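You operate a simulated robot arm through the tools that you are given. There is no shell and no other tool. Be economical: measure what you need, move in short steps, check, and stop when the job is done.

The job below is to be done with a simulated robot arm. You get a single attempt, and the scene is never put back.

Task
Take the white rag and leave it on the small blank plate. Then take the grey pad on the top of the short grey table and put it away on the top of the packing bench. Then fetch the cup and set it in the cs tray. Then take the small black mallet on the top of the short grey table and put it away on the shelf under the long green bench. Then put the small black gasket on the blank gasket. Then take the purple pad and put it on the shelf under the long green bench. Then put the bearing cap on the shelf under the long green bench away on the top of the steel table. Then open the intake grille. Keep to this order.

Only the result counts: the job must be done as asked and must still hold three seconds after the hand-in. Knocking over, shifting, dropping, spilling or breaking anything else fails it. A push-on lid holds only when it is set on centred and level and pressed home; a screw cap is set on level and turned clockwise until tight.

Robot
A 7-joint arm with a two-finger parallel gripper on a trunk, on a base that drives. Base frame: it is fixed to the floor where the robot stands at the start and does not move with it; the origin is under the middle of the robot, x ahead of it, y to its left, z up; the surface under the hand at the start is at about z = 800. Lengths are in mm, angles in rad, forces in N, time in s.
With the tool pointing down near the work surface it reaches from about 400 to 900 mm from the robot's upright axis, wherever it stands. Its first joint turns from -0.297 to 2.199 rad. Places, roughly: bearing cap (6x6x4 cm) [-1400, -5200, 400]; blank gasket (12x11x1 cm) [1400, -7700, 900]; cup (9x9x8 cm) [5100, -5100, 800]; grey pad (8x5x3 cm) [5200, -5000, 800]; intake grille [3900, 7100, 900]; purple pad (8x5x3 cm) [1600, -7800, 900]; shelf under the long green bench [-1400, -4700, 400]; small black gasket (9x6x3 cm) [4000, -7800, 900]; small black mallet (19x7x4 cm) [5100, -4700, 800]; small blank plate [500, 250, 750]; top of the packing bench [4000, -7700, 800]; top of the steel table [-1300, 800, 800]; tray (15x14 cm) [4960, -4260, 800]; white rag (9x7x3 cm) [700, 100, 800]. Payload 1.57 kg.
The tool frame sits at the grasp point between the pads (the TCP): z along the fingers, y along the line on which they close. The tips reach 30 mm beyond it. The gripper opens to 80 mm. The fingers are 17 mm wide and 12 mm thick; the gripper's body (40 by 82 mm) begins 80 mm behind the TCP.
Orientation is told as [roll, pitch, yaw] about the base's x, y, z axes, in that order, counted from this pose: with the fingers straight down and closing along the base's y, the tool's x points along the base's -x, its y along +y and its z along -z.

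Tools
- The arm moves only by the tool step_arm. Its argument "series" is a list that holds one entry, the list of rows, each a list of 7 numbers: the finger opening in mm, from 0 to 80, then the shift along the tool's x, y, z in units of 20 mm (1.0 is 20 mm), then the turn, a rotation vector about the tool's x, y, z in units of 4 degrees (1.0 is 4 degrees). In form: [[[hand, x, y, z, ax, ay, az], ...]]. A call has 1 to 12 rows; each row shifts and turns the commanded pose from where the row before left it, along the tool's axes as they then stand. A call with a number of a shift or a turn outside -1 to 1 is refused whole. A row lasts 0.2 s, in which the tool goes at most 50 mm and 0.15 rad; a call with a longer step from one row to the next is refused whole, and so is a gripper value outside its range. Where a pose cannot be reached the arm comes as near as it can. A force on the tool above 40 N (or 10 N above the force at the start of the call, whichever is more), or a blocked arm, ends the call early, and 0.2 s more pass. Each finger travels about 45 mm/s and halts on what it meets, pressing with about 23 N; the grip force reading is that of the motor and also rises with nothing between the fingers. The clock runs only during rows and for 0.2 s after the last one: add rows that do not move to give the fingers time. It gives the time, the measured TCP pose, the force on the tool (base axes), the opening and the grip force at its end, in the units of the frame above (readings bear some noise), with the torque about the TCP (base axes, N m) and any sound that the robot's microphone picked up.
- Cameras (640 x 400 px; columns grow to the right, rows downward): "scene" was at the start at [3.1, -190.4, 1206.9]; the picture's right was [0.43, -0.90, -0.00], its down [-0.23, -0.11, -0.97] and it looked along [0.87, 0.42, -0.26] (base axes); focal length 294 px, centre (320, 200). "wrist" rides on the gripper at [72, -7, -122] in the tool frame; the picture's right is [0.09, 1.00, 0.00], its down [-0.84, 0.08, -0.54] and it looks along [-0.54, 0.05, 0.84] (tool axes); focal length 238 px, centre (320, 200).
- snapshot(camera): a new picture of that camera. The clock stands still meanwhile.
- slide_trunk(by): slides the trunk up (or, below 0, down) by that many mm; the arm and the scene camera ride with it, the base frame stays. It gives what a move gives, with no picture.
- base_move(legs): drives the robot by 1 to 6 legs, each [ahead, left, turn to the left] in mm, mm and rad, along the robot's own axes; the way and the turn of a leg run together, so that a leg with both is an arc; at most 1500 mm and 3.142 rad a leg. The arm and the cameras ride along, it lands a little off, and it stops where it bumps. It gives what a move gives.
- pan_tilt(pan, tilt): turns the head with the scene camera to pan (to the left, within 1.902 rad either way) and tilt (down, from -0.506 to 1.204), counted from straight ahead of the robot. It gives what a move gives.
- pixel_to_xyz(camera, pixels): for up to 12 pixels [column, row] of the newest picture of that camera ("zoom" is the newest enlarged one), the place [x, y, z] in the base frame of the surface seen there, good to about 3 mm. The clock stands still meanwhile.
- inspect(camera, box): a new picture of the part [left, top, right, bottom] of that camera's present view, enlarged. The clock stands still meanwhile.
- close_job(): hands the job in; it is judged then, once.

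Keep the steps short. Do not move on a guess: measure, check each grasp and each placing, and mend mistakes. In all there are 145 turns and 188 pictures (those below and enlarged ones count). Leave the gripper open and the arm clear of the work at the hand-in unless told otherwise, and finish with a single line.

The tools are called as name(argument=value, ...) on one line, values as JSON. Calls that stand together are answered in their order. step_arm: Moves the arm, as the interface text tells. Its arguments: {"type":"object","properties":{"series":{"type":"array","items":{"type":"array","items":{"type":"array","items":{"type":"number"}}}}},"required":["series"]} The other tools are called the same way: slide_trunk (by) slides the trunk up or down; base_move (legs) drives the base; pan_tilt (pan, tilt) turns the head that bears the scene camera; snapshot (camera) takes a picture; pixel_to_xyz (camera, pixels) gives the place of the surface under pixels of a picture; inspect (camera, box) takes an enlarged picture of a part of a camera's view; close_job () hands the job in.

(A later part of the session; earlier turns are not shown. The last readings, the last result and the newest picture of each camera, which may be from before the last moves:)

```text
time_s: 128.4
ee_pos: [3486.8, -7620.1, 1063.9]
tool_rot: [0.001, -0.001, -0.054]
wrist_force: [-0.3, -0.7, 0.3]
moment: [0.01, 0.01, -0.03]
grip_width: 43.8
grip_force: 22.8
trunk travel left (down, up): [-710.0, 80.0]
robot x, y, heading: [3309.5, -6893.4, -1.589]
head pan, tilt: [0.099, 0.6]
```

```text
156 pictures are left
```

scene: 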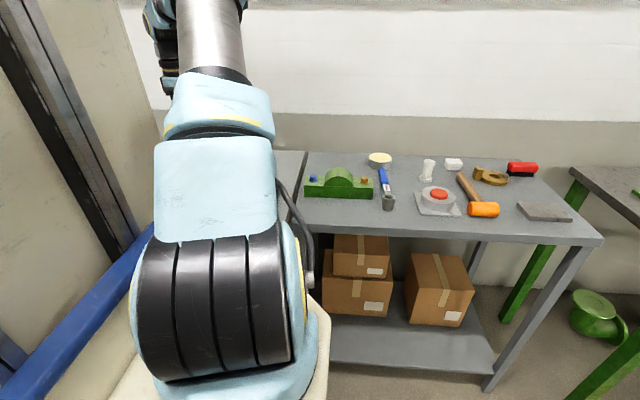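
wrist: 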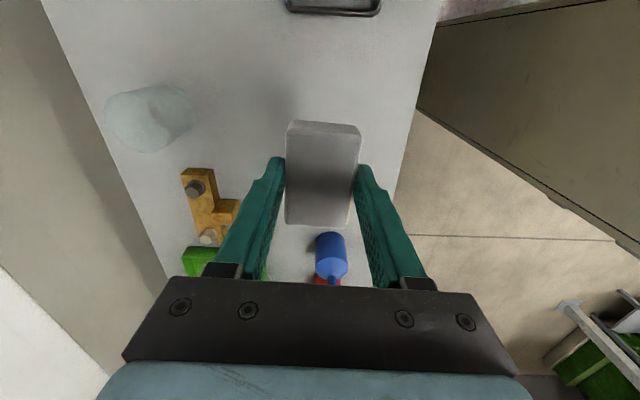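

Measuring the neighbours in the wrist view: blue bottle (330,255), glass (150,118), black tray (333,5), bench edge (405,150).

pixel_to_xyz(camera="wrist", pixels=[[332, 245], [330, 270], [318, 240], [193, 120], [150, 118], [210, 200], [333, 12], [290, 10], [398, 180], [408, 120], [270, 100], [330, 60]])

```text
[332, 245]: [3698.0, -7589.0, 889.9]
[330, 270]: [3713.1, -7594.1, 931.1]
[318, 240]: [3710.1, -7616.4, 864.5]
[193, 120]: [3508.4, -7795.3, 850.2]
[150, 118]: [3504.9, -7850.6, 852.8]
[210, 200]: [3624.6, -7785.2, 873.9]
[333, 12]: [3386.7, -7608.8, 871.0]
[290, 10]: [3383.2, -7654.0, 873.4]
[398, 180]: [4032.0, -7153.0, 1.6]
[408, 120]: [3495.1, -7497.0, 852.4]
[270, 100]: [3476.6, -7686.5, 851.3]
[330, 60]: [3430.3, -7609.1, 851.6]
```

Free space between the tray (x 3387) and the bottle (x ~3690). Shifting +40 mm in x and lowering.

step_arm(series=[[[0, -1, 0, 0, 0, 0, 0.4], [0, -1, 0, 0, 0, 0, 0.4]]])

slide_trunk(by=-130)

snapshot(camera="wrist")

```text
time_s: 129.0
ee_pos: [3526.2, -7622.2, 1064.1]
tool_rot: [0.0, -0.002, -0.112]
wrist_force: [0.4, 0.0, 0.1]
moment: [-0.01, 0.01, 0.0]
grip_width: 43.9
grip_force: 23.1
trunk travel left (down, up): [-710.0, 80.0]
robot x, y, heading: [3306.7, -6890.6, -1.589]
head pan, tilt: [0.099, 0.6]
```

```text
time_s: 130.6
ee_pos: [3526.1, -7622.6, 934.3]
tool_rot: [0.002, -0.001, -0.11]
wrist_force: [-0.1, 0.2, -0.5]
moment: [0.0, -0.01, 0.0]
grip_width: 43.7
grip_force: 22.8
trunk travel left (down, up): [-580.0, 210.0]
robot x, y, heading: [3309.7, -6892.0, -1.595]
head pan, tilt: [0.099, 0.6]
```

```text
155 pictures are left
```

wrist: 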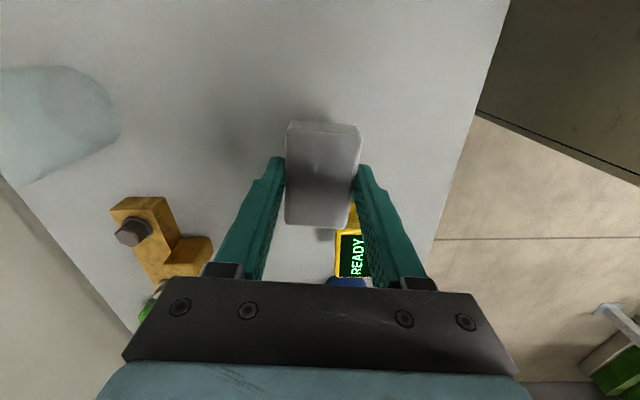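

A yellow READY gauge appears at (352,250); checking its place before lowering.

pixel_to_xyz(camera="wrist", pixels=[[355, 225], [350, 245], [340, 270], [345, 282], [330, 238], [325, 250]])

```text
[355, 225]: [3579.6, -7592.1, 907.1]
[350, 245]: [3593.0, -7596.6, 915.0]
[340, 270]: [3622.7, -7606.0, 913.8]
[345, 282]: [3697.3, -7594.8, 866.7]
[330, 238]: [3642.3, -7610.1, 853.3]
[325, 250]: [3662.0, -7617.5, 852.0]
```

The gauge begins at x ≈ 3578, too close. Shifting 30 mm back to x ≈ 3496 and then lowering to 889 and releasing.

step_arm(series=[[[0, 0.75, 0, 0, 0, 0, 0], [0, 0.75, 0, 0, 0, 0, 0], [0, 0, 0, 0.75, 0, 0, 0], [0, 0, 0, 0.75, 0, 0, 0], [0, 0, 0, 0.75, 0, 0, 0], [0, 0, 0, 0, 0, 0, 0], [80, 0, 0, 0, 0, 0, 0], [80, 0, 0, 0, 0, 0, 0], [80, 0, 0, 0, 0, 0, 0], [80, 0, 0, -1, 0, 0, 0], [80, 0, 0, -1, 0, 0, 0], [80, 0, 0, -1, 0, 0, 0]]])

snapshot(camera="wrist")

```text
time_s: 133.2
ee_pos: [3497.5, -7618.8, 949.3]
tool_rot: [0.003, -0.001, -0.109]
wrist_force: [0.1, -0.5, -0.4]
moment: [0.03, -0.01, -0.04]
grip_width: 80.1
grip_force: 0.0
trunk travel left (down, up): [-580.0, 210.0]
robot x, y, heading: [3311.1, -6891.0, -1.589]
head pan, tilt: [0.099, 0.6]
```

```text
154 pictures are left
```

wrist: 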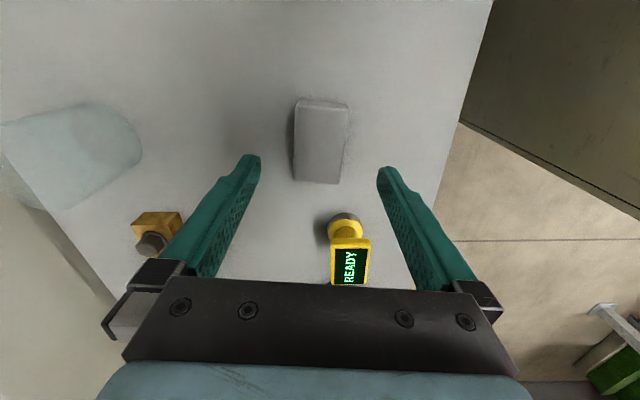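

The pad lies on the packing bench, clear of its neighbours. Raising the trunk and returning to the short grey table for the cup.

slide_trunk(by=130)

base_move(legs=[[-1100, 0, 0], [0, 0, 1.59], [1050, 650, 0]])

snapshot(camera="wrist")

```text
time_s: 134.8
ee_pos: [3498.2, -7618.4, 1080.0]
tool_rot: [0.002, 0.0, -0.11]
wrist_force: [-1.4, -0.3, 0.4]
moment: [-0.02, 0.0, -0.03]
grip_width: 80.3
grip_force: 0.0
trunk travel left (down, up): [-710.0, 80.0]
robot x, y, heading: [3306.3, -6896.2, -1.59]
head pan, tilt: [0.099, 0.6]
```

```text
time_s: 150.1
ee_pos: [5107.5, -4935.4, 1079.4]
tool_rot: [0.002, 0.002, 1.495]
wrist_force: [0.0, -0.2, 0.0]
moment: [0.02, -0.03, 0.0]
grip_width: 80.1
grip_force: 0.0
trunk travel left (down, up): [-710.0, 80.0]
robot x, y, heading: [4388.6, -5146.5, 0.015]
head pan, tilt: [0.099, 0.6]
```

```text
153 pictures are left
```

wrist: 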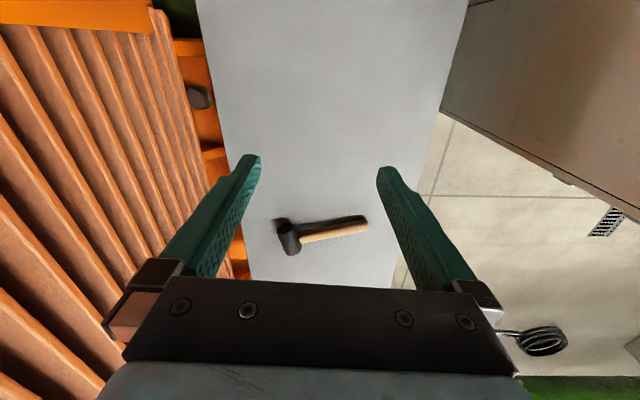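

The cup is not in view; it must lie farther toward −y. Sliding the hand 150 mm that way.

step_arm(series=[[[80, 1, 0, 0, 0, 0, 0], [80, 1, 0, 0, 0, 0, 0], [80, 1, 0, 0, 0, 0, 0], [80, 1, 0, 0, 0, 0, 0], [80, 1, 0, 0, 0, 0, 0], [80, 1, 0, 0, 0, 0, 0], [80, 1, 0, 0, 0, 0, 0]]])

snapshot(camera="wrist")

```text
time_s: 151.7
ee_pos: [5097.0, -5075.8, 1079.9]
tool_rot: [0.001, -0.001, 1.493]
wrist_force: [-0.3, -0.7, 0.4]
moment: [-0.04, 0.0, -0.03]
grip_width: 80.0
grip_force: 0.2
trunk travel left (down, up): [-710.0, 80.0]
robot x, y, heading: [4390.2, -5148.2, 0.014]
head pan, tilt: [0.099, 0.6]
```

```text
152 pictures are left
```

wrist: 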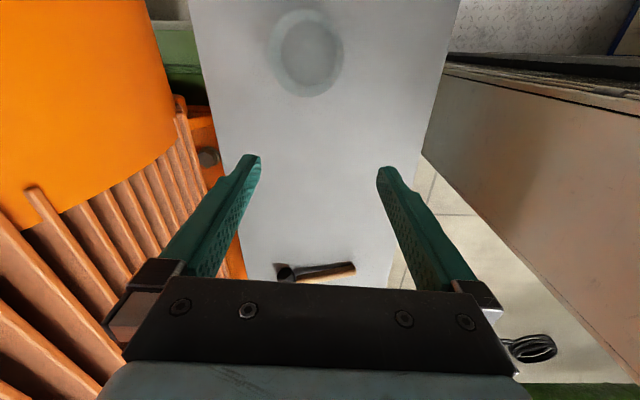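

A transparent cup shows at (305,50). Measuring and enlarging it.

inspect(camera="wrist", box=[230, 0, 390, 100])

pixel_to_xyz(camera="zoom", pixels=[[300, 60], [155, 180], [445, 180], [300, 380], [300, 180], [400, 300], [200, 300], [420, 110], [190, 100]])

```text
4.00 times, centred on (310, 50) of wrist
```

zoom: 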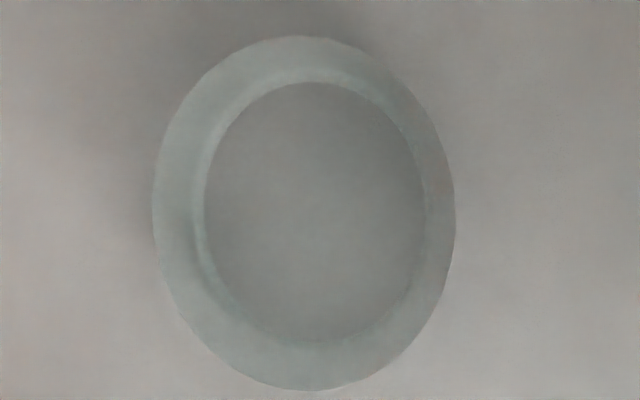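

```text
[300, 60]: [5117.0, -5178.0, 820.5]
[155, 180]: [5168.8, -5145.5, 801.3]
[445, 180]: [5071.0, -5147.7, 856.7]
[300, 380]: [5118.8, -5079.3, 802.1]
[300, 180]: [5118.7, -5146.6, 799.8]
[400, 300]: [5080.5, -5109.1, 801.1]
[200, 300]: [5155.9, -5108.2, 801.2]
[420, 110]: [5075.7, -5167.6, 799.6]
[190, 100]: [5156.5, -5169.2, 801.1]
```

The cup's rim looks 85–90 mm wide, more than the gripper opens, so I'll grip its wall. Turning the hand to yaw ≈0 and looking from the robot's side to check which end is up.

step_arm(series=[[[80, 0, 0.8, 0.5, 0, 0, 1], [80, 0, 0.8, 0.5, 0, 0, 1], [80, 0, 0.8, 0.5, 0, 0, 1], [80, 0, 0.8, 0.5, 0, 0, 1], [80, 0, 0.8, 0.5, 0, 0, 1], [80, 0, 0, 0.5, 0, 0, 1], [80, 0, 0, 0.5, 0, 0, 1], [80, 0, 0, 0.5, 0, 0, 1], [80, 0, 0, 0.5, 0, 0, 1], [80, 0, 0, 0.5, 0, 0, 1], [80, 0, 0, 0.5, 0, 0, 1], [80, 0, 0, 0.5, 0, 0, 1]]])

step_arm(series=[[[80, 0, 0, 0, 0, 0, 1], [80, 0, 0, 0, 0, 0, 1], [80, 0, 0, 0, 0, 0, 1], [80, 0, 0, 0, 0, 0, 1], [80, 0, 0, 0, 0, 0, 1], [80, 0, 0, 0, 0, 0, 1], [80, 0, 0, 0, 0, 0, 1], [80, 0, 0, 0, 0, 0, 1], [80, 0, 0, 0, 0, 0, 1], [80, 0, 0, 0, 0, 0, 0.4]]])

snapshot(camera="wrist")

```text
time_s: 154.3
ee_pos: [5019.7, -5056.8, 960.4]
tool_rot: [-0.001, 0.0, 0.657]
wrist_force: [0.6, 0.2, 0.1]
moment: [-0.02, -0.01, -0.02]
grip_width: 79.9
grip_force: 0.1
trunk travel left (down, up): [-710.0, 80.0]
robot x, y, heading: [4386.9, -5149.5, 0.014]
head pan, tilt: [0.099, 0.6]
```

```text
time_s: 156.5
ee_pos: [5019.9, -5057.5, 959.9]
tool_rot: [-0.001, 0.002, -0.001]
wrist_force: [-0.6, 0.9, 0.4]
moment: [0.03, 0.01, -0.03]
grip_width: 79.7
grip_force: 0.0
trunk travel left (down, up): [-710.0, 80.0]
robot x, y, heading: [4388.8, -5148.2, 0.008]
head pan, tilt: [0.099, 0.6]
```

```text
150 pictures are left
```

wrist: 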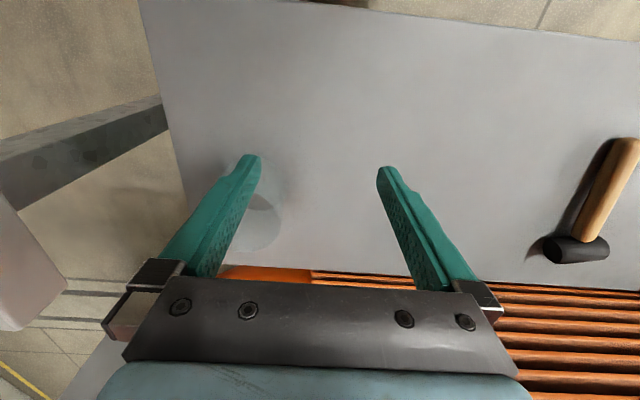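

The cup is behind the left finger. Moving back 60 mm and 85 mm toward −y to see it between the fingers.

step_arm(series=[[[80, 0.6, -0.85, 0, 0, 0, 0], [80, 0.6, -0.85, 0, 0, 0, 0], [80, 0.6, -0.85, 0, 0, 0, 0], [80, 0.6, -0.85, 0, 0, 0, 0], [80, 0.6, -0.85, 0, 0, 0, 0]]])

inspect(camera="wrist", box=[200, 80, 440, 280])

```text
time_s: 157.7
ee_pos: [4959.6, -5143.8, 962.6]
tool_rot: [0.001, 0.002, 0.002]
wrist_force: [-0.5, -0.4, 0.0]
moment: [0.01, 0.03, -0.01]
grip_width: 79.9
grip_force: 0.1
trunk travel left (down, up): [-710.0, 80.0]
robot x, y, heading: [4390.0, -5147.4, 0.013]
head pan, tilt: [0.099, 0.6]
```

```text
2.00 times, centred on (320, 180) of wrist
```

zoom: 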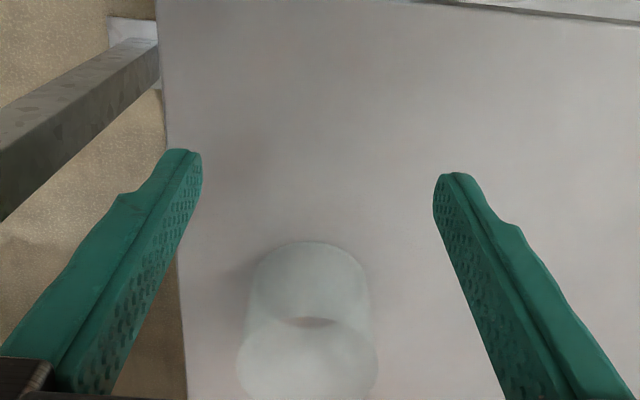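

The image is upside down: the larger end (rim) is up, so the cup stands upright. Computed rim centre (5114, −5138), radius 43. Moving above the +y wall at (5114, −5096) with the fingers at 44 mm.

step_arm(series=[[[60, -0.97, 0.3, 0, 0, 0, 0], [44, -0.97, 0.3, 0, 0, 0, 0], [44, -0.97, 0.3, 0, 0, 0, 0], [44, -0.97, 0.3, 0, 0, 0, 0], [44, -0.97, 0.3, 0, 0, 0, 0], [44, -0.97, 0.3, 0, 0, 0, 0], [44, -0.97, 0.3, 0, 0, 0, 0], [44, -0.97, 0.3, 0, 0, 0, 0], [44, 0, 0, 0.7, 0, 0, 0], [44, 0, 0, 0.7, 0, 0, 0]]])

inspect(camera="wrist", box=[160, 60, 480, 260])

```text
time_s: 159.9
ee_pos: [5114.7, -5092.5, 932.3]
tool_rot: [0.001, 0.002, 0.002]
wrist_force: [0.0, 0.1, 0.0]
moment: [0.01, -0.01, -0.03]
grip_width: 43.9
grip_force: 0.0
trunk travel left (down, up): [-710.0, 80.0]
robot x, y, heading: [4387.2, -5147.8, 0.01]
head pan, tilt: [0.099, 0.6]
```

```text
2.00 times, centred on (320, 160) of wrist
```

zoom: 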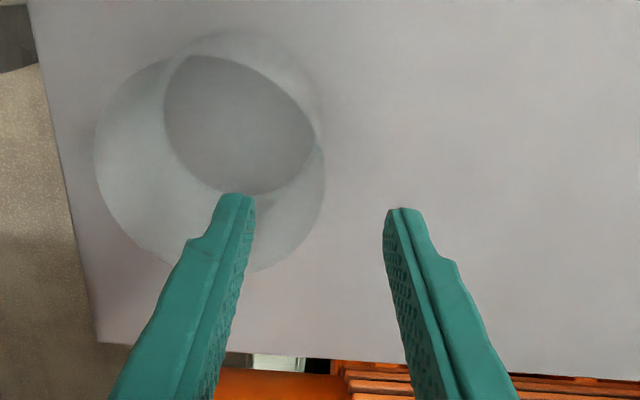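

The left finger sits inside the rim and the right one outside. Descending 57 mm to TCP z 875 and closing on the wall.

step_arm(series=[[[44, 0.1, -0.1, 0.72, 0, 0, 0], [44, 0, 0, 0.72, 0, 0, 0], [44, 0, 0, 0.72, 0, 0, 0], [44, 0, 0, 0.7, 0, 0, 0], [44, 0, 0, 0, 0, 0, 0], [0, 0, 0, 0, 0, 0, 0], [0, 0, 0, 0, 0, 0, 0], [0, 0, 0, 0, 0, 0, 0], [0, 0, 0, 0, 0, 0, 0], [0, 0, 0, 0, 0, 0, 0]]])

inspect(camera="wrist", box=[160, 60, 480, 260])

```text
time_s: 162.1
ee_pos: [5112.7, -5095.9, 872.9]
tool_rot: [-0.002, 0.001, 0.0]
wrist_force: [0.7, -0.1, 0.0]
moment: [0.02, -0.01, 0.01]
grip_width: 2.1
grip_force: 23.3
trunk travel left (down, up): [-710.0, 80.0]
robot x, y, heading: [4387.4, -5146.7, 0.016]
head pan, tilt: [0.099, 0.6]
```

```text
2.00 times, centred on (320, 160) of wrist
```

zoom: 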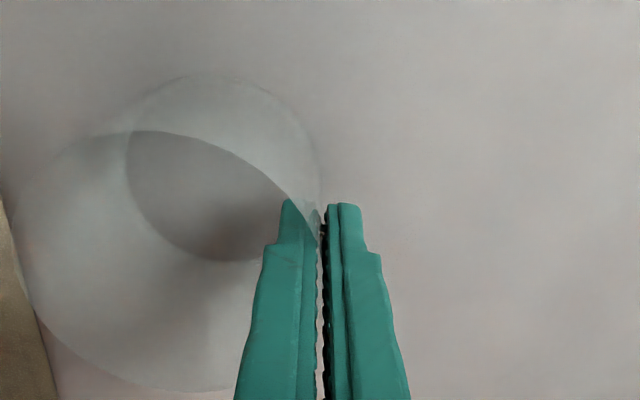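

The wall is gripped (2.1 mm). Lifting 120 mm slowly and checking.

step_arm(series=[[[0, 0, 0, -0.5, 0, 0, 0], [0, 0, 0, -0.5, 0, 0, 0], [0, 0, 0, -0.8, 0, 0, 0], [0, 0, 0, -0.8, 0, 0, 0], [0, 0, 0, -0.8, 0, 0, 0], [0, 0, 0, -0.8, 0, 0, 0], [0, 0, 0, -0.8, 0, 0, 0], [0, 0, 0, -0.8, 0, 0, 0], [0, 0, 0, -0.5, 0, 0, 0], [0, 0, 0, 0, 0, 0, 0]]])

inspect(camera="wrist", box=[0, 0, 640, 400])

```text
time_s: 164.3
ee_pos: [5113.5, -5096.9, 999.7]
tool_rot: [-0.001, 0.003, -0.001]
wrist_force: [-0.1, -0.1, -0.5]
moment: [0.05, 0.01, 0.0]
grip_width: 2.2
grip_force: 23.0
trunk travel left (down, up): [-710.0, 80.0]
robot x, y, heading: [4387.9, -5143.1, 0.015]
head pan, tilt: [0.099, 0.6]
```

```text
1.00 times, centred on (320, 200) of wrist (not enlarged: the box is as wide or as high as the picture)
```

zoom: 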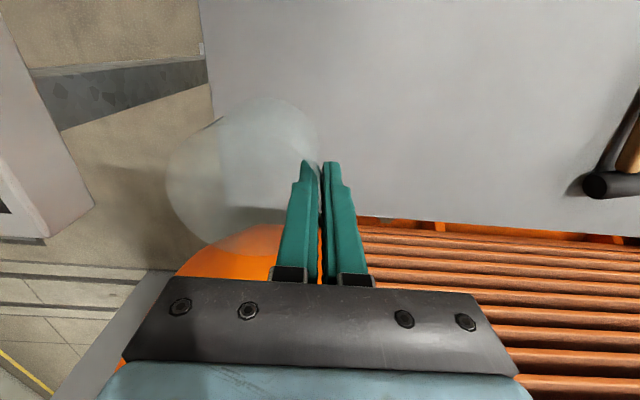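

The cup hangs securely. Raising the trunk, backing off 350 mm and sliding left to look at the tray table.

slide_trunk(by=75)

base_move(legs=[[-400, 0, 0], [0, 500, 0]])

pan_tilt(pan=0.15, tilt=0.4)

snapshot(camera="scene")

snapshot(camera="wrist")

```text
time_s: 165.4
ee_pos: [5113.1, -5097.2, 1073.7]
tool_rot: [0.0, 0.001, 0.002]
wrist_force: [0.3, -0.3, -0.5]
moment: [0.0, 0.0, 0.02]
grip_width: 2.1
grip_force: 22.6
trunk travel left (down, up): [-785.0, 5.0]
robot x, y, heading: [4390.4, -5147.1, 0.017]
head pan, tilt: [0.099, 0.6]
```

```text
time_s: 170.4
ee_pos: [4704.7, -4609.2, 1075.1]
tool_rot: [-0.001, 0.003, 0.006]
wrist_force: [-0.6, 0.5, -0.3]
moment: [0.03, -0.01, 0.01]
grip_width: 2.3
grip_force: 23.0
trunk travel left (down, up): [-785.0, 5.0]
robot x, y, heading: [3978.9, -4665.8, 0.012]
head pan, tilt: [0.099, 0.6]
```

```text
time_s: 171.2
ee_pos: [4703.8, -4608.7, 1075.4]
tool_rot: [0.001, 0.001, 0.008]
wrist_force: [-0.3, 0.0, -0.5]
moment: [0.02, -0.02, 0.01]
grip_width: 2.2
grip_force: 23.3
trunk travel left (down, up): [-785.0, 5.0]
robot x, y, heading: [3979.3, -4665.4, 0.016]
head pan, tilt: [0.15, 0.4]
```

```text
145 pictures are left
```

scene: 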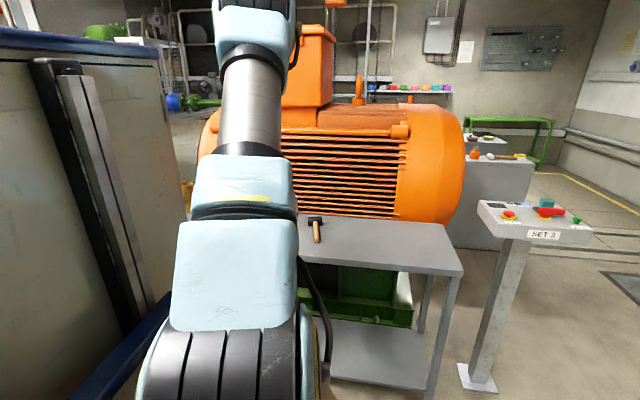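

```text
144 pictures are left
```

wrist: 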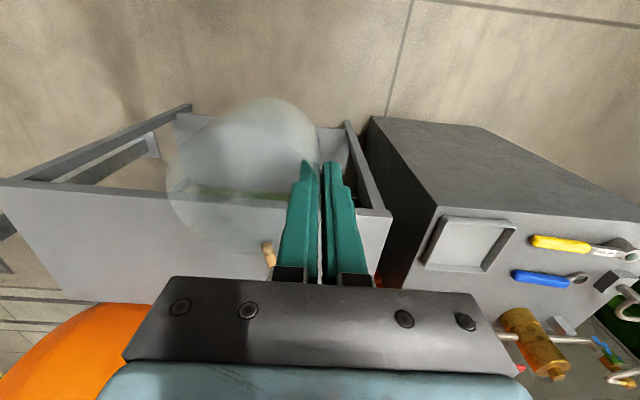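

A square tray shows at (467,243) on the grey block. Enlarging and measuring it.

inspect(camera="wrist", box=[390, 190, 640, 390])

pixel_to_xyz(camera="wrist", pixels=[[441, 220], [512, 225], [490, 270], [428, 262], [468, 245], [560, 242], [545, 276], [600, 250], [525, 335], [438, 207], [400, 280], [387, 270]])

```text
2.00 times, centred on (515, 290) of wrist
```

zoom: 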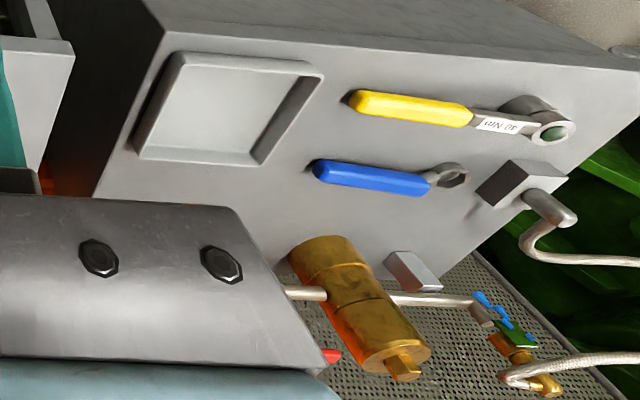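

```text
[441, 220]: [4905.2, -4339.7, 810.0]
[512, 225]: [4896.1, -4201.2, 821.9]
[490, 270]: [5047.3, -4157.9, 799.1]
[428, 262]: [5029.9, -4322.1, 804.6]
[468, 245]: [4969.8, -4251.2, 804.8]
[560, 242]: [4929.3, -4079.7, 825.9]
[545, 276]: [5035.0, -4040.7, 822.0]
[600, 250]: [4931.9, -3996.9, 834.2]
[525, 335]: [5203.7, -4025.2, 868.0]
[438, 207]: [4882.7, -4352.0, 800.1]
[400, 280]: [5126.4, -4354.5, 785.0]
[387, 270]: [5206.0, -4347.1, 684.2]
```

The tray is centred at (4965, −4260) with its floor at 805. Moving the base to about (4330, −4480).

base_move(legs=[[0, 180, 0], [345, 0, 0]])

snapshot(camera="wrist")

```text
time_s: 174.5
ee_pos: [5042.6, -4425.8, 1075.1]
tool_rot: [0.0, 0.001, 0.002]
wrist_force: [-0.9, 0.3, -0.6]
moment: [0.03, -0.03, 0.02]
grip_width: 2.3
grip_force: 23.1
trunk travel left (down, up): [-785.0, 5.0]
robot x, y, heading: [4314.4, -4480.2, 0.018]
head pan, tilt: [0.15, 0.4]
```

```text
142 pictures are left
```

wrist: 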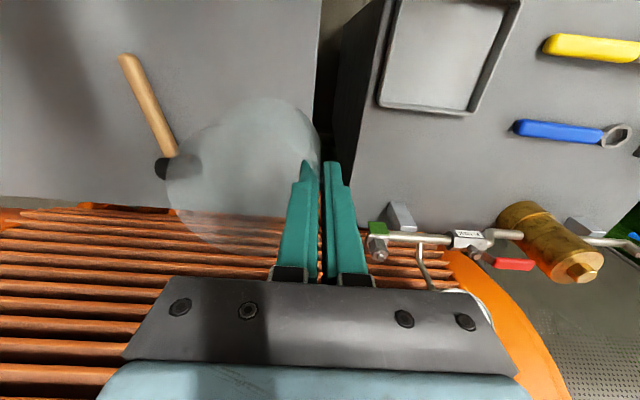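

Moving −x 77 mm, then +y 205 mm, at travel height, then looking.

step_arm(series=[[[0, 0.96, 0, 0, 0, 0, 0], [0, 0.96, 0, 0, 0, 0, 0], [0, 0.96, 0.3, 0, 0, 0, 0], [0, 0.96, 0.95, 0, 0, 0, 0], [0, 0, 1, 0, 0, 0, 0], [0, 0, 1, 0, 0, 0, 0], [0, 0, 1, 0, 0, 0, 0], [0, 0, 1, 0, 0, 0, 0], [0, 0, 1, 0, 0, 0, 0], [0, 0, 1, 0, 0, 0, 0], [0, 0, 1, 0, 0, 0, 0], [0, 0, 1, 0, 0, 0, 0]]])

step_arm(series=[[[0, 0, 1, 0, 0, 0, 0], [0, 0, 0, 0.8, 0, 0, 0], [0, 0, 0, 0.8, 0, 0, 0], [0, 0, 0, 0.8, 0, 0, 0], [0, 0, 0, 0.8, 0, 0, 0], [0, 0, 0, 0.8, 0, 0, 0]]])

snapshot(camera="wrist")

```text
time_s: 177.1
ee_pos: [4964.6, -4240.9, 1073.5]
tool_rot: [0.001, 0.001, 0.004]
wrist_force: [-0.1, 0.1, -0.1]
moment: [0.05, 0.0, 0.02]
grip_width: 2.2
grip_force: 22.9
trunk travel left (down, up): [-785.0, 5.0]
robot x, y, heading: [4314.1, -4479.6, 0.014]
head pan, tilt: [0.15, 0.4]
```

```text
time_s: 178.5
ee_pos: [4964.2, -4220.2, 994.5]
tool_rot: [-0.002, 0.002, 0.003]
wrist_force: [0.1, 0.5, -0.4]
moment: [0.03, 0.0, 0.0]
grip_width: 2.5
grip_force: 22.9
trunk travel left (down, up): [-785.0, 5.0]
robot x, y, heading: [4316.8, -4480.4, 0.017]
head pan, tilt: [0.15, 0.4]
```

```text
141 pictures are left
```

wrist: 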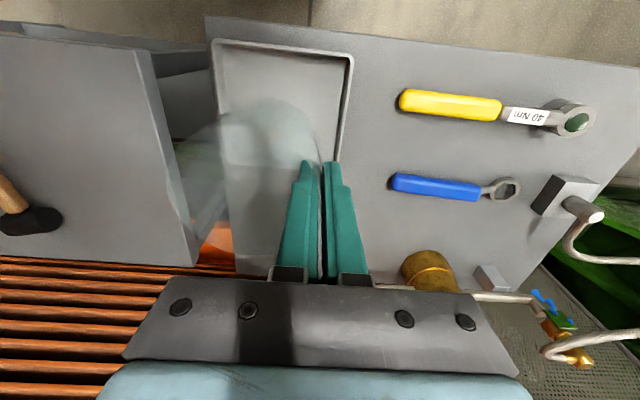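

Measuring the tray's walls from here: (283,45) near wall, (352,60) right wall, (218,60) left wall, and far side.

pixel_to_xyz(camera="wrist", pixels=[[285, 46], [350, 60], [346, 100], [216, 45], [219, 90], [260, 70], [338, 100], [225, 60], [240, 265], [345, 62]])

```text
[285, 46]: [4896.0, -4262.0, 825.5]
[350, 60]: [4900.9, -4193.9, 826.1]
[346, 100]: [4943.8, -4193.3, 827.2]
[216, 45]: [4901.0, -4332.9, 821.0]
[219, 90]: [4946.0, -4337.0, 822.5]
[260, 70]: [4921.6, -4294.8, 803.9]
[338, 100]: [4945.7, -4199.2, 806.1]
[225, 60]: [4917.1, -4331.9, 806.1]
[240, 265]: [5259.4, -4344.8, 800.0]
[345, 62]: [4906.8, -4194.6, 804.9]
```

Tray centre (4966, −4265); the cup will land well inside. Lowering to about 881.

step_arm(series=[[[0, 0, -0.1, 0.94, 0, 0, 0], [0, 0, -0.1, 0.94, 0, 0, 0], [0, 0, 0, 0.94, 0, 0, 0], [0, 0, 0, 0.94, 0, 0, 0], [0, 0, 0, 0.94, 0, 0, 0], [0, 0, 0, 0.94, 0, 0, 0], [0, 0, 0, 0, 0, 0, 0], [0, 0, 0, 0.12, 0, 0, 0], [0, 0, 0, 0, 0, 0, 0]]])

snapshot(camera="wrist")

```text
time_s: 180.5
ee_pos: [4965.1, -4223.8, 878.3]
tool_rot: [0.0, 0.002, 0.004]
wrist_force: [-0.4, 0.3, -0.4]
moment: [0.03, -0.02, 0.0]
grip_width: 2.4
grip_force: 23.2
trunk travel left (down, up): [-785.0, 5.0]
robot x, y, heading: [4316.1, -4481.0, 0.014]
head pan, tilt: [0.15, 0.4]
```

```text
140 pictures are left
```

wrist: 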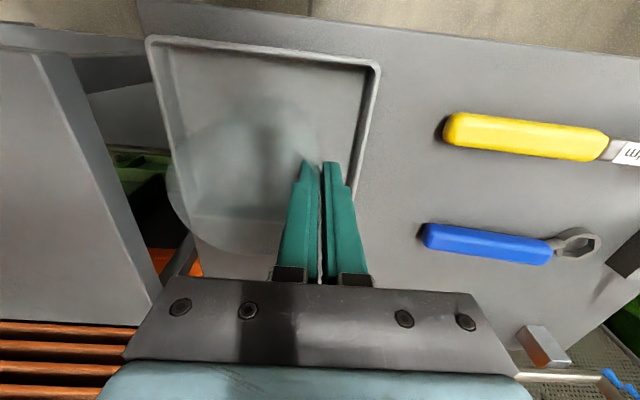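

No contact force yet; lowering in 1.5 mm steps.

step_arm(series=[[[0, 0, 0, 0.08, 0, 0, 0], [0, 0, 0, 0, 0, 0, 0]]])

step_arm(series=[[[0, 0, 0, 0.08, 0, 0, 0], [0, 0, 0, 0, 0, 0, 0]]])

```text
time_s: 181.1
ee_pos: [4964.0, -4224.8, 875.9]
tool_rot: [-0.002, 0.002, 0.004]
wrist_force: [0.2, 0.1, 3.8]
moment: [-0.05, 0.02, 0.03]
grip_width: 2.4
grip_force: 23.3
trunk travel left (down, up): [-785.0, 5.0]
robot x, y, heading: [4313.3, -4475.1, 0.018]
head pan, tilt: [0.15, 0.4]
```

```text
time_s: 181.7
ee_pos: [4965.8, -4223.5, 877.2]
tool_rot: [0.001, 0.0, 0.003]
wrist_force: [-0.8, -0.2, 16.9]
moment: [-0.19, 0.09, 0.01]
grip_width: 2.5
grip_force: 22.8
trunk travel left (down, up): [-785.0, 5.0]
robot x, y, heading: [4314.1, -4480.6, 0.016]
head pan, tilt: [0.15, 0.4]
```

Contact (17 N). Easing back 1.5 mm, opening to 30 mm and lifting straight up.

step_arm(series=[[[0, 0, 0, -0.08, 0, 0, 0], [0, 0, 0, 0, 0, 0, 0], [30, 0, 0, 0, 0, 0, 0], [30, 0, 0, 0, 0, 0, 0], [30, 0, 0, 0, 0, 0, 0], [30, 0, 0, -0.5, 0, 0, 0], [30, 0, 0, -0.8, 0, 0, 0], [30, 0, 0, -0.8, 0, 0, 0], [30, 0, 0, -1, 0, 0, 0], [30, 0, 0, -1, 0, 0, 0], [30, 0, 0, -1, 0, 0, 0], [30, 0, 0, -1, 0, 0, 0]]])

snapshot(camera="wrist")

```text
time_s: 184.3
ee_pos: [4963.9, -4224.6, 998.6]
tool_rot: [-0.001, 0.001, 0.003]
wrist_force: [0.1, -0.2, 0.0]
moment: [0.0, 0.0, -0.01]
grip_width: 30.1
grip_force: 0.1
trunk travel left (down, up): [-785.0, 5.0]
robot x, y, heading: [4314.5, -4480.6, 0.013]
head pan, tilt: [0.15, 0.4]
```

```text
139 pictures are left
```

wrist: 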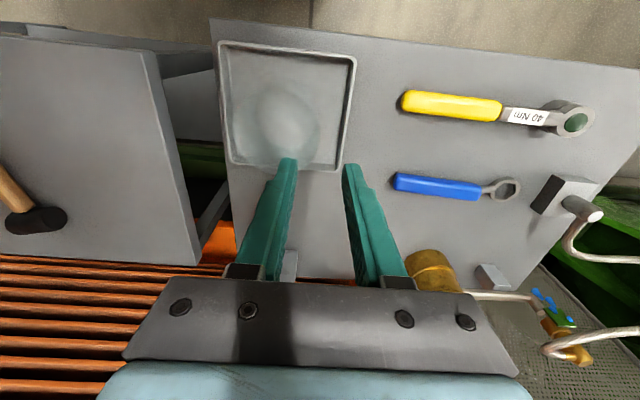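

The cup stands in the tray. Next the mallet: moving the base right 240 mm so the mallet is straight ahead.

base_move(legs=[[0, -250, -0.015]])

step_arm(series=[[[60, 0, -0.9, 0, 0, 0, 0], [70, 0, -0.9, 0, 0, 0, 0], [80, 0, -0.9, 0, 0, 0, 0], [80, 0, -0.9, 0, 0, 0, 0], [80, 0, -0.9, 0, 0, 0, 0], [80, 0, -0.9, 0, 0, 0, 0], [80, 0, -0.9, 0, 0, 0, 0], [80, 0, -0.9, 0, 0, 0, 0], [80, 0, -0.9, 0, 0, 0, 0], [80, 0, -0.9, 0, 0, 0, 0]]])

snapshot(camera="wrist")

```text
time_s: 186.1
ee_pos: [4969.5, -4486.1, 998.7]
tool_rot: [0.001, 0.002, -0.013]
wrist_force: [-0.7, -0.8, -0.2]
moment: [0.0, -0.01, -0.01]
grip_width: 30.0
grip_force: 0.0
trunk travel left (down, up): [-785.0, 5.0]
robot x, y, heading: [4317.6, -4725.6, -0.003]
head pan, tilt: [0.15, 0.4]
```

```text
time_s: 188.3
ee_pos: [4965.7, -4667.8, 998.7]
tool_rot: [-0.001, 0.002, -0.013]
wrist_force: [-0.6, 0.5, -0.5]
moment: [0.05, 0.01, -0.01]
grip_width: 80.1
grip_force: 0.1
trunk travel left (down, up): [-785.0, 5.0]
robot x, y, heading: [4315.3, -4732.8, -0.005]
head pan, tilt: [0.15, 0.4]
```

```text
138 pictures are left
```

wrist: 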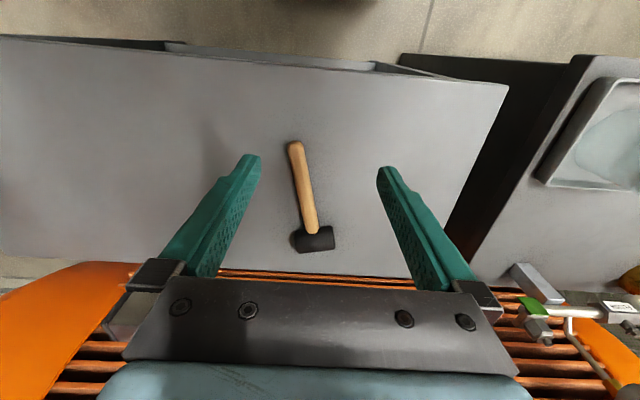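

Mallet at (305,200). To place it under the bench I'll need a tilted hand with the camera on top; testing whether the hand can turn to yaw ≈ π, while measuring the mallet.

pixel_to_xyz(camera="wrist", pixels=[[296, 146], [302, 180], [308, 220], [312, 230], [298, 240], [330, 235], [315, 248], [303, 200]])

step_arm(series=[[[80, 0, 0, 0, 0, 0, -1], [80, 0, 0, 0, 0, 0, -1], [80, 0, 0, 0, 0, 0, -1], [80, 0, 0, 0, 0, 0, -1], [80, 0, 0, 0, 0, 0, -1], [80, 0, 0, 0, 0, 0, -1], [80, 0, 0, 0, 0, 0, -1], [80, 0, 0, 0, 0, 0, -1], [80, 0, 0, 0, 0, 0, -1], [80, 0, 0, 0, 0, 0, -1], [80, 0, 0, 0, 0, 0, -1], [80, 0, 0, 0, 0, 0, -1]]])

step_arm(series=[[[80, 0, 0, 0, 0, 0, -1], [80, 0, 0, 0, 0, 0, -1], [80, 0, 0, 0, 0, 0, -1], [80, 0, 0, 0, 0, 0, -1], [80, 0, 0, 0, 0, 0, -1], [80, 0, 0, 0, 0, 0, -1], [80, 0, 0, 0, 0, 0, -1], [80, 0, 0, 0, 0, 0, -1], [80, 0, 0, 0, 0, 0, -1], [80, 0, 0, 0, 0, 0, -1], [80, 0, 0, 0, 0, 0, -1], [80, 0, 0, 0, 0, 0, -1]]])

step_arm(series=[[[80, 0, 0, 0, 0, 0, -1], [80, 0, 0, 0, 0, 0, -1], [80, 0, 0, 0, 0, 0, -1], [80, 0, 0, 0, 0, 0, -1], [80, 0, 0, 0, 0, 0, -1], [80, 0, 0, 0, 0, 0, -1], [80, 0, 0, 0, 0, 0, -1], [80, 0, 0, 0, 0, 0, -1], [80, 0, 0, 0, 0, 0, -1], [80, 0, 0, 0, 0, 0, -1], [80, 0, 0, 0, 0, 0, -1], [80, 0, 0, 0, 0, 0, -1]]])

step_arm(series=[[[80, 0, 0, 0, 0, 0, -1], [80, 0, 0, 0, 0, 0, -1], [80, 0, 0, 0, 0, 0, -1], [80, 0, 0, 0, 0, 0, -1], [80, 0, 0, 0, 0, 0, -1], [80, 0, 0, 0, 0, 0, -1], [80, 0, 0, 0, 0, 0, -1], [80, 0, 0, 0, 0, 0, -1], [80, 0, 0, 0, 0, 0, -1]]])

```text
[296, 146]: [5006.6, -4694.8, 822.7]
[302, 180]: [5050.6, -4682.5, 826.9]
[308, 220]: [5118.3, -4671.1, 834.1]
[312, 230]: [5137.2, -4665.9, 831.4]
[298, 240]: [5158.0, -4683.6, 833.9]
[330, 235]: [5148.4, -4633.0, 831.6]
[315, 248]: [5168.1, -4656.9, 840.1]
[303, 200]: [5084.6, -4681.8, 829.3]
```

```text
time_s: 190.9
ee_pos: [4967.4, -4666.3, 997.9]
tool_rot: [0.001, 0.001, 0.825]
wrist_force: [0.8, -0.2, 0.0]
moment: [-0.01, 0.01, 0.02]
grip_width: 80.1
grip_force: 0.0
trunk travel left (down, up): [-785.0, 5.0]
robot x, y, heading: [4318.0, -4729.8, 0.003]
head pan, tilt: [0.15, 0.4]
```

```text
time_s: 193.5
ee_pos: [4967.6, -4665.7, 999.1]
tool_rot: [0.003, 0.0, 1.664]
wrist_force: [-0.9, -0.3, -0.3]
moment: [0.0, -0.01, 0.01]
grip_width: 80.0
grip_force: 0.0
trunk travel left (down, up): [-785.0, 5.0]
robot x, y, heading: [4318.5, -4724.2, -0.005]
head pan, tilt: [0.15, 0.4]
```

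```text
time_s: 196.1
ee_pos: [4967.3, -4666.6, 998.5]
tool_rot: [0.0, -0.001, 2.5]
wrist_force: [0.0, 0.1, -0.2]
moment: [-0.01, -0.01, 0.0]
grip_width: 80.2
grip_force: 0.0
trunk travel left (down, up): [-785.0, 5.0]
robot x, y, heading: [4317.3, -4727.2, -0.001]
head pan, tilt: [0.15, 0.4]
```

```text
time_s: 198.1
ee_pos: [4968.6, -4667.2, 999.8]
tool_rot: [0.002, -0.003, 3.129]
wrist_force: [-0.1, -0.4, 0.3]
moment: [0.03, -0.02, -0.01]
grip_width: 79.9
grip_force: 0.0
trunk travel left (down, up): [-785.0, 5.0]
robot x, y, heading: [4318.8, -4731.8, -0.002]
head pan, tilt: [0.15, 0.4]
```

Yaw π works. Mallet handle runs from (5007,−4695) to (5118,−4671), heading 0.21 rad. Aligning the yaw and pitching the fingers forward about 48°.

step_arm(series=[[[80, 0, 0, 0, 0, 0, -1], [80, 0, 0, 0, 0, 0, -1], [80, 0, 0, 0, 0, 0, -1], [80, 0, 0, 0, 0, 1, 0], [80, 0, 0, 0, 0, 1, 0], [80, 0, 0, 0, 0, 1, 0], [80, 0, 0, 0, 0, 1, 0], [80, 0, 0, 0, 0, 1, 0], [80, 0, 0, 0, 0, 1, 0], [80, 0, 0, 0, 0, 1, 0], [80, 0, 0, 0, 0, 1, 0], [80, 0, 0, 0, 0, 1, 0]]])

step_arm(series=[[[80, 0, 0, 0, 0, 1, 0], [80, 0, 0, 0, 0, 1, 0], [80, 0, 0, 0, 0, 1, 0]]])

snapshot(camera="wrist")

```text
time_s: 200.7
ee_pos: [4967.4, -4664.7, 999.9]
tool_rot: [-0.002, 0.629, -2.946]
wrist_force: [-0.3, -0.4, 1.2]
moment: [-0.02, 0.02, -0.02]
grip_width: 80.1
grip_force: 0.1
trunk travel left (down, up): [-785.0, 5.0]
robot x, y, heading: [4317.8, -4729.8, -0.003]
head pan, tilt: [0.15, 0.4]
```

```text
time_s: 201.5
ee_pos: [4967.2, -4665.5, 999.0]
tool_rot: [-0.003, 0.837, -2.946]
wrist_force: [-1.0, -0.1, 0.0]
moment: [0.02, -0.01, 0.0]
grip_width: 79.9
grip_force: 0.0
trunk travel left (down, up): [-785.0, 5.0]
robot x, y, heading: [4315.4, -4728.9, -0.002]
head pan, tilt: [0.15, 0.4]
```

```text
137 pictures are left
```

wrist: 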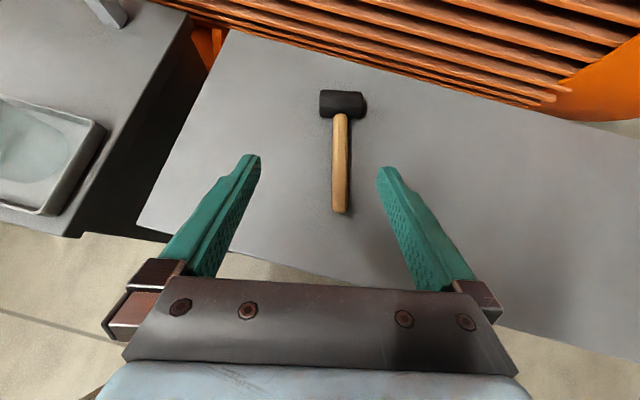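

The view is good. Aligning laterally and advancing 120 mm along the tool axis, then checking.

step_arm(series=[[[80, -0.763, 0.59, 0, 0, 0, 0], [80, -0.763, 0.59, 0, 0, 0, 0], [80, -0.763, 0.59, 0, 0, 0, 0], [80, 0, 0, 1, 0, 0, 0], [80, 0, 0, 1, 0, 0, 0], [80, 0, 0, 1, 0, 0, 0], [80, 0, 0, 1, 0, 0, 0], [80, 0, 0, 1, 0, 0, 0], [80, 0, 0, 1, 0, 0, 0], [80, 0, 0, 0, 0, 0, 0]]])

snapshot(camera="wrist")

```text
time_s: 203.7
ee_pos: [5032.3, -4689.5, 884.3]
tool_rot: [0.0, 0.835, -2.946]
wrist_force: [-0.2, -0.8, 0.7]
moment: [0.01, 0.0, 0.02]
grip_width: 80.0
grip_force: 0.1
trunk travel left (down, up): [-785.0, 5.0]
robot x, y, heading: [4316.7, -4726.9, -0.001]
head pan, tilt: [0.15, 0.4]
```

```text
136 pictures are left
```

wrist: 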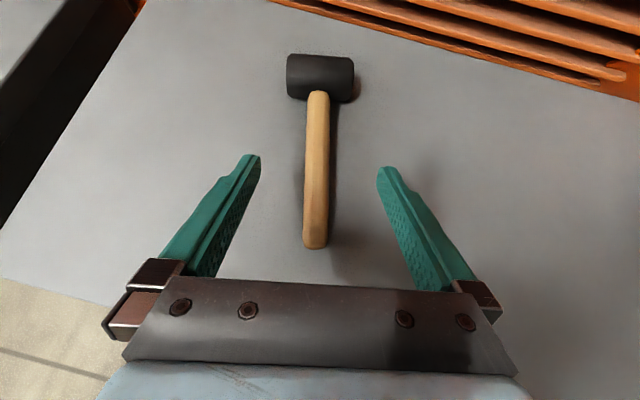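

pixel_to_xyz(camera="wrist", pixels=[[316, 240], [317, 180], [318, 130], [318, 98], [320, 75], [290, 65], [350, 65], [250, 120], [400, 110]])

```text
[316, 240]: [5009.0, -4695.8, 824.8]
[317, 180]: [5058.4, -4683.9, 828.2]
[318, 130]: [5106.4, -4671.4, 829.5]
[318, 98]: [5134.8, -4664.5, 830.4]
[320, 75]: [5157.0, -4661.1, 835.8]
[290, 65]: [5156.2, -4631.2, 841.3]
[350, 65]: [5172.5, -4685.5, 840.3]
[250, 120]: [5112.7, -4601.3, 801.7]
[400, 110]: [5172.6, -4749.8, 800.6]
```

Handle centred. Advancing 80 mm, closing, then lifting 60 mm vertically.

step_arm(series=[[[80, 0, -0.17, 1, 0, 0, 0], [80, 0, 0, 1, 0, 0, 0], [80, 0, 0, 1, 0, 0, 0], [80, 0, 0, 1, 0, 0, 0], [80, 0, 0, 0, 0, 0, 0], [0, 0, 0, 0, 0, 0, 0], [0, 0, 0, 0, 0, 0, 0], [0, 0, 0, 0, 0, 0, 0], [0, 0, 0, 0, 0, 0, 0], [0, 0, 0, 0, 0, 0, 0], [0, 0, 0, 0, 0, 0, 0]]])

snapshot(camera="wrist")

```text
time_s: 206.1
ee_pos: [5087.8, -4675.4, 832.1]
tool_rot: [0.0, 0.837, -2.948]
wrist_force: [-0.1, 1.5, 1.0]
moment: [0.06, 0.08, 0.0]
grip_width: 21.9
grip_force: 23.0
trunk travel left (down, up): [-785.0, 5.0]
robot x, y, heading: [4316.9, -4730.1, -0.001]
head pan, tilt: [0.15, 0.4]
```

```text
135 pictures are left
```

wrist: 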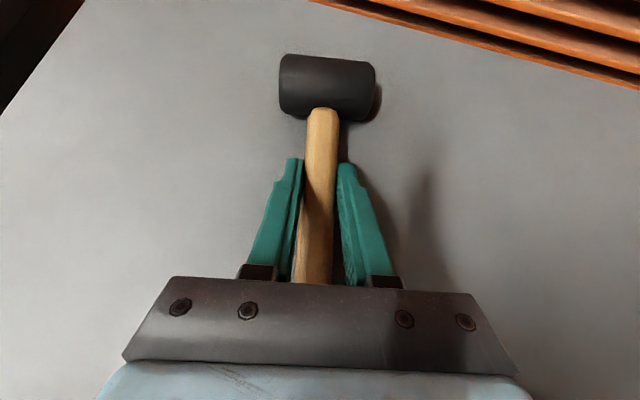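

Gripped (22 mm). Lifting 100 mm vertically and checking for sag.

step_arm(series=[[[0, 0.37, 0, -0.33, 0, 0, 0], [0, 0.743, 0, -0.669, 0, 0, 0], [0, 0.743, 0, -0.669, 0, 0, 0], [0, 0.743, 0, -0.669, 0, 0, 0], [0, 0.743, 0, -0.669, 0, 0, 0], [0, 0.743, 0, -0.669, 0, 0, 0], [0, 0, 0, 0, 0, 0, 0], [0, 0, 0, 0, 0, 0, 0]]])

snapshot(camera="wrist")

```text
time_s: 207.9
ee_pos: [5089.2, -4674.9, 940.1]
tool_rot: [0.001, 0.835, -2.945]
wrist_force: [-0.2, 0.1, -2.5]
moment: [0.0, 0.16, 0.0]
grip_width: 22.0
grip_force: 23.3
trunk travel left (down, up): [-785.0, 5.0]
robot x, y, heading: [4320.5, -4728.3, -0.002]
head pan, tilt: [0.15, 0.4]
```

```text
134 pictures are left
```

wrist: 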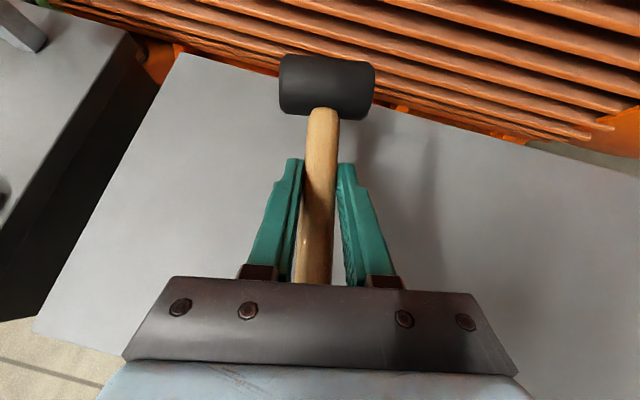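

The mallet is held firmly with no sag. Backing off, turning around and driving toward the green bench.

base_move(legs=[[-500, 0, 0], [0, 0, -1.571], [300, 0, 0], [0, 0, -1.571], [1500, 0, 0], [1500, 0, 0]])

pan_tilt(pan=0.0, tilt=0.3)

snapshot(camera="scene")

snapshot(camera="wrist")

```text
time_s: 234.2
ee_pos: [44.4, -5084.5, 939.7]
tool_rot: [0.0, 0.837, 0.195]
wrist_force: [0.2, -0.8, -2.8]
moment: [0.02, -0.16, -0.02]
grip_width: 22.0
grip_force: 22.8
trunk travel left (down, up): [-785.0, 5.0]
robot x, y, heading: [812.4, -5033.8, 3.137]
head pan, tilt: [0.15, 0.4]
```

```text
time_s: 234.9
ee_pos: [44.5, -5086.8, 939.9]
tool_rot: [0.001, 0.835, 0.196]
wrist_force: [1.0, 0.5, -2.3]
moment: [0.03, -0.15, -0.03]
grip_width: 22.0
grip_force: 22.7
trunk travel left (down, up): [-785.0, 5.0]
robot x, y, heading: [814.2, -5034.2, 3.137]
head pan, tilt: [0.0, 0.3]
```

```text
133 pictures are left
```

scene: 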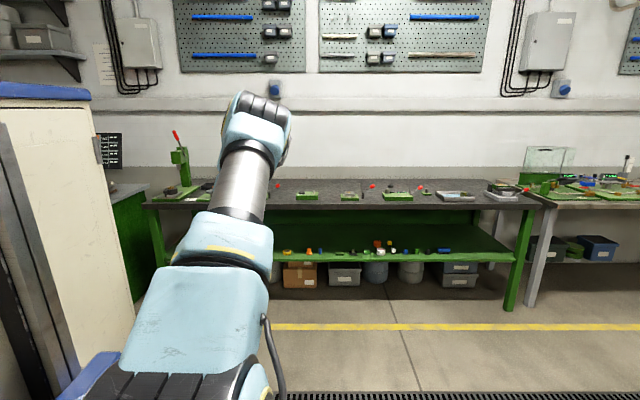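

```text
132 pictures are left
```

wrist: 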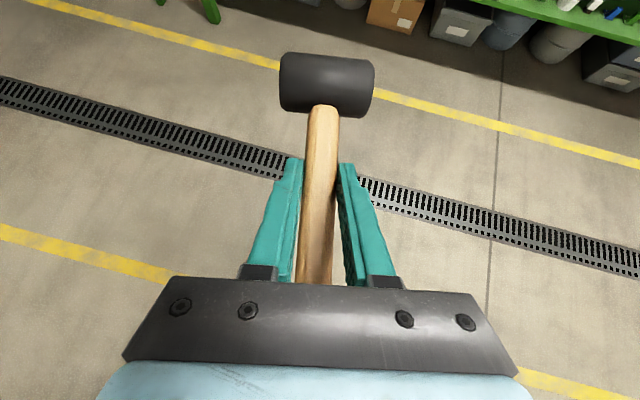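

The green bench with its shelf shows. Enlarging the shelf and measuring.

inspect(camera="scene", box=[260, 190, 540, 300])

pixel_to_xyz(camera="zoom", pixels=[[60, 170], [300, 170], [540, 175], [300, 130], [500, 130], [180, 70], [480, 70], [560, 120], [150, 145], [300, 190], [430, 150], [300, 30]])

```text
2.29 times, centred on (400, 245) of scene
```

zoom: 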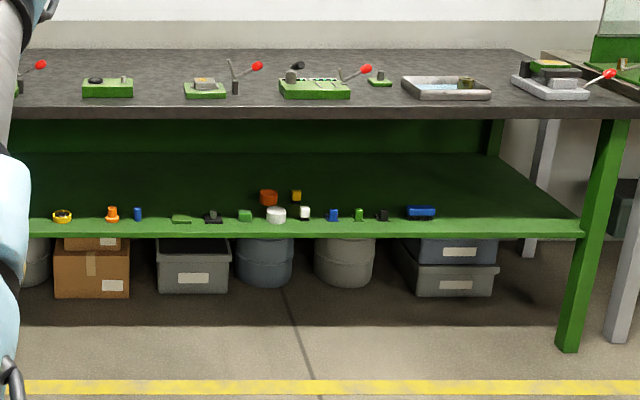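

```text
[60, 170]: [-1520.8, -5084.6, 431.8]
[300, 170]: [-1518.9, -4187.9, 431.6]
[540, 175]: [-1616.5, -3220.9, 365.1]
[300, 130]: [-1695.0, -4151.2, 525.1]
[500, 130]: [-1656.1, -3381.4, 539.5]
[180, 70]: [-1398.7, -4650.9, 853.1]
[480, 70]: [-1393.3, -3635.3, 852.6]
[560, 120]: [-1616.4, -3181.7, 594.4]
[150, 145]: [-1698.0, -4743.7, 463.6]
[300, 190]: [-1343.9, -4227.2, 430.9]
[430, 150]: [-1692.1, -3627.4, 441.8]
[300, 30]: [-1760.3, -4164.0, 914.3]
```

pixel_to_xyz(camera="zoom", pixels=[[62, 216], [112, 216], [180, 219], [212, 217], [300, 225], [300, 232], [150, 200], [60, 195], [30, 217], [380, 190], [30, 190], [300, 112]])

pan_tilt(pan=0.35, tilt=0.3)

inspect(camera="scene", box=[100, 150, 420, 300])

```text
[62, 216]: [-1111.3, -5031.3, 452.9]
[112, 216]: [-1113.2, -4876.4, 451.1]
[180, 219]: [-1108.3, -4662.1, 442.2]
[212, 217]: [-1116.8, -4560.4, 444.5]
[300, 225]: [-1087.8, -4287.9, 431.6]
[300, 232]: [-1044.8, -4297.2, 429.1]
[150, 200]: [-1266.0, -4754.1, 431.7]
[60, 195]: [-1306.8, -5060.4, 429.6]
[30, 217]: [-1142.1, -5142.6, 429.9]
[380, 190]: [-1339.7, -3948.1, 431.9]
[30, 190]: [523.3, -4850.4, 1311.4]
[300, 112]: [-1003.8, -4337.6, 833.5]
```

```text
time_s: 235.7
ee_pos: [42.8, -5086.8, 940.4]
tool_rot: [0.001, 0.836, 0.196]
wrist_force: [0.6, 0.2, -2.1]
moment: [0.02, -0.14, -0.02]
grip_width: 21.8
grip_force: 22.6
trunk travel left (down, up): [-785.0, 5.0]
robot x, y, heading: [816.3, -5034.9, 3.139]
head pan, tilt: [0.351, 0.3]
```

```text
2.00 times, centred on (260, 225) of scene
```

zoom: 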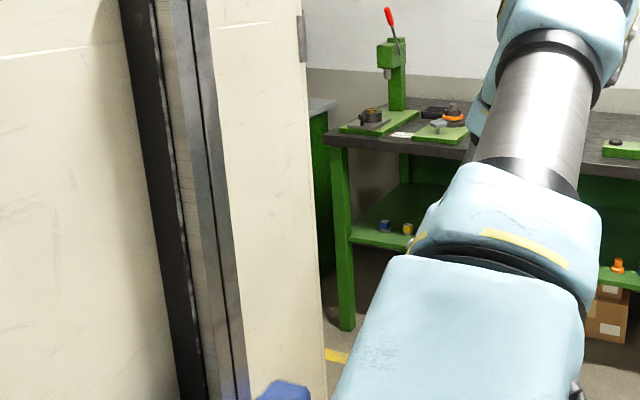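

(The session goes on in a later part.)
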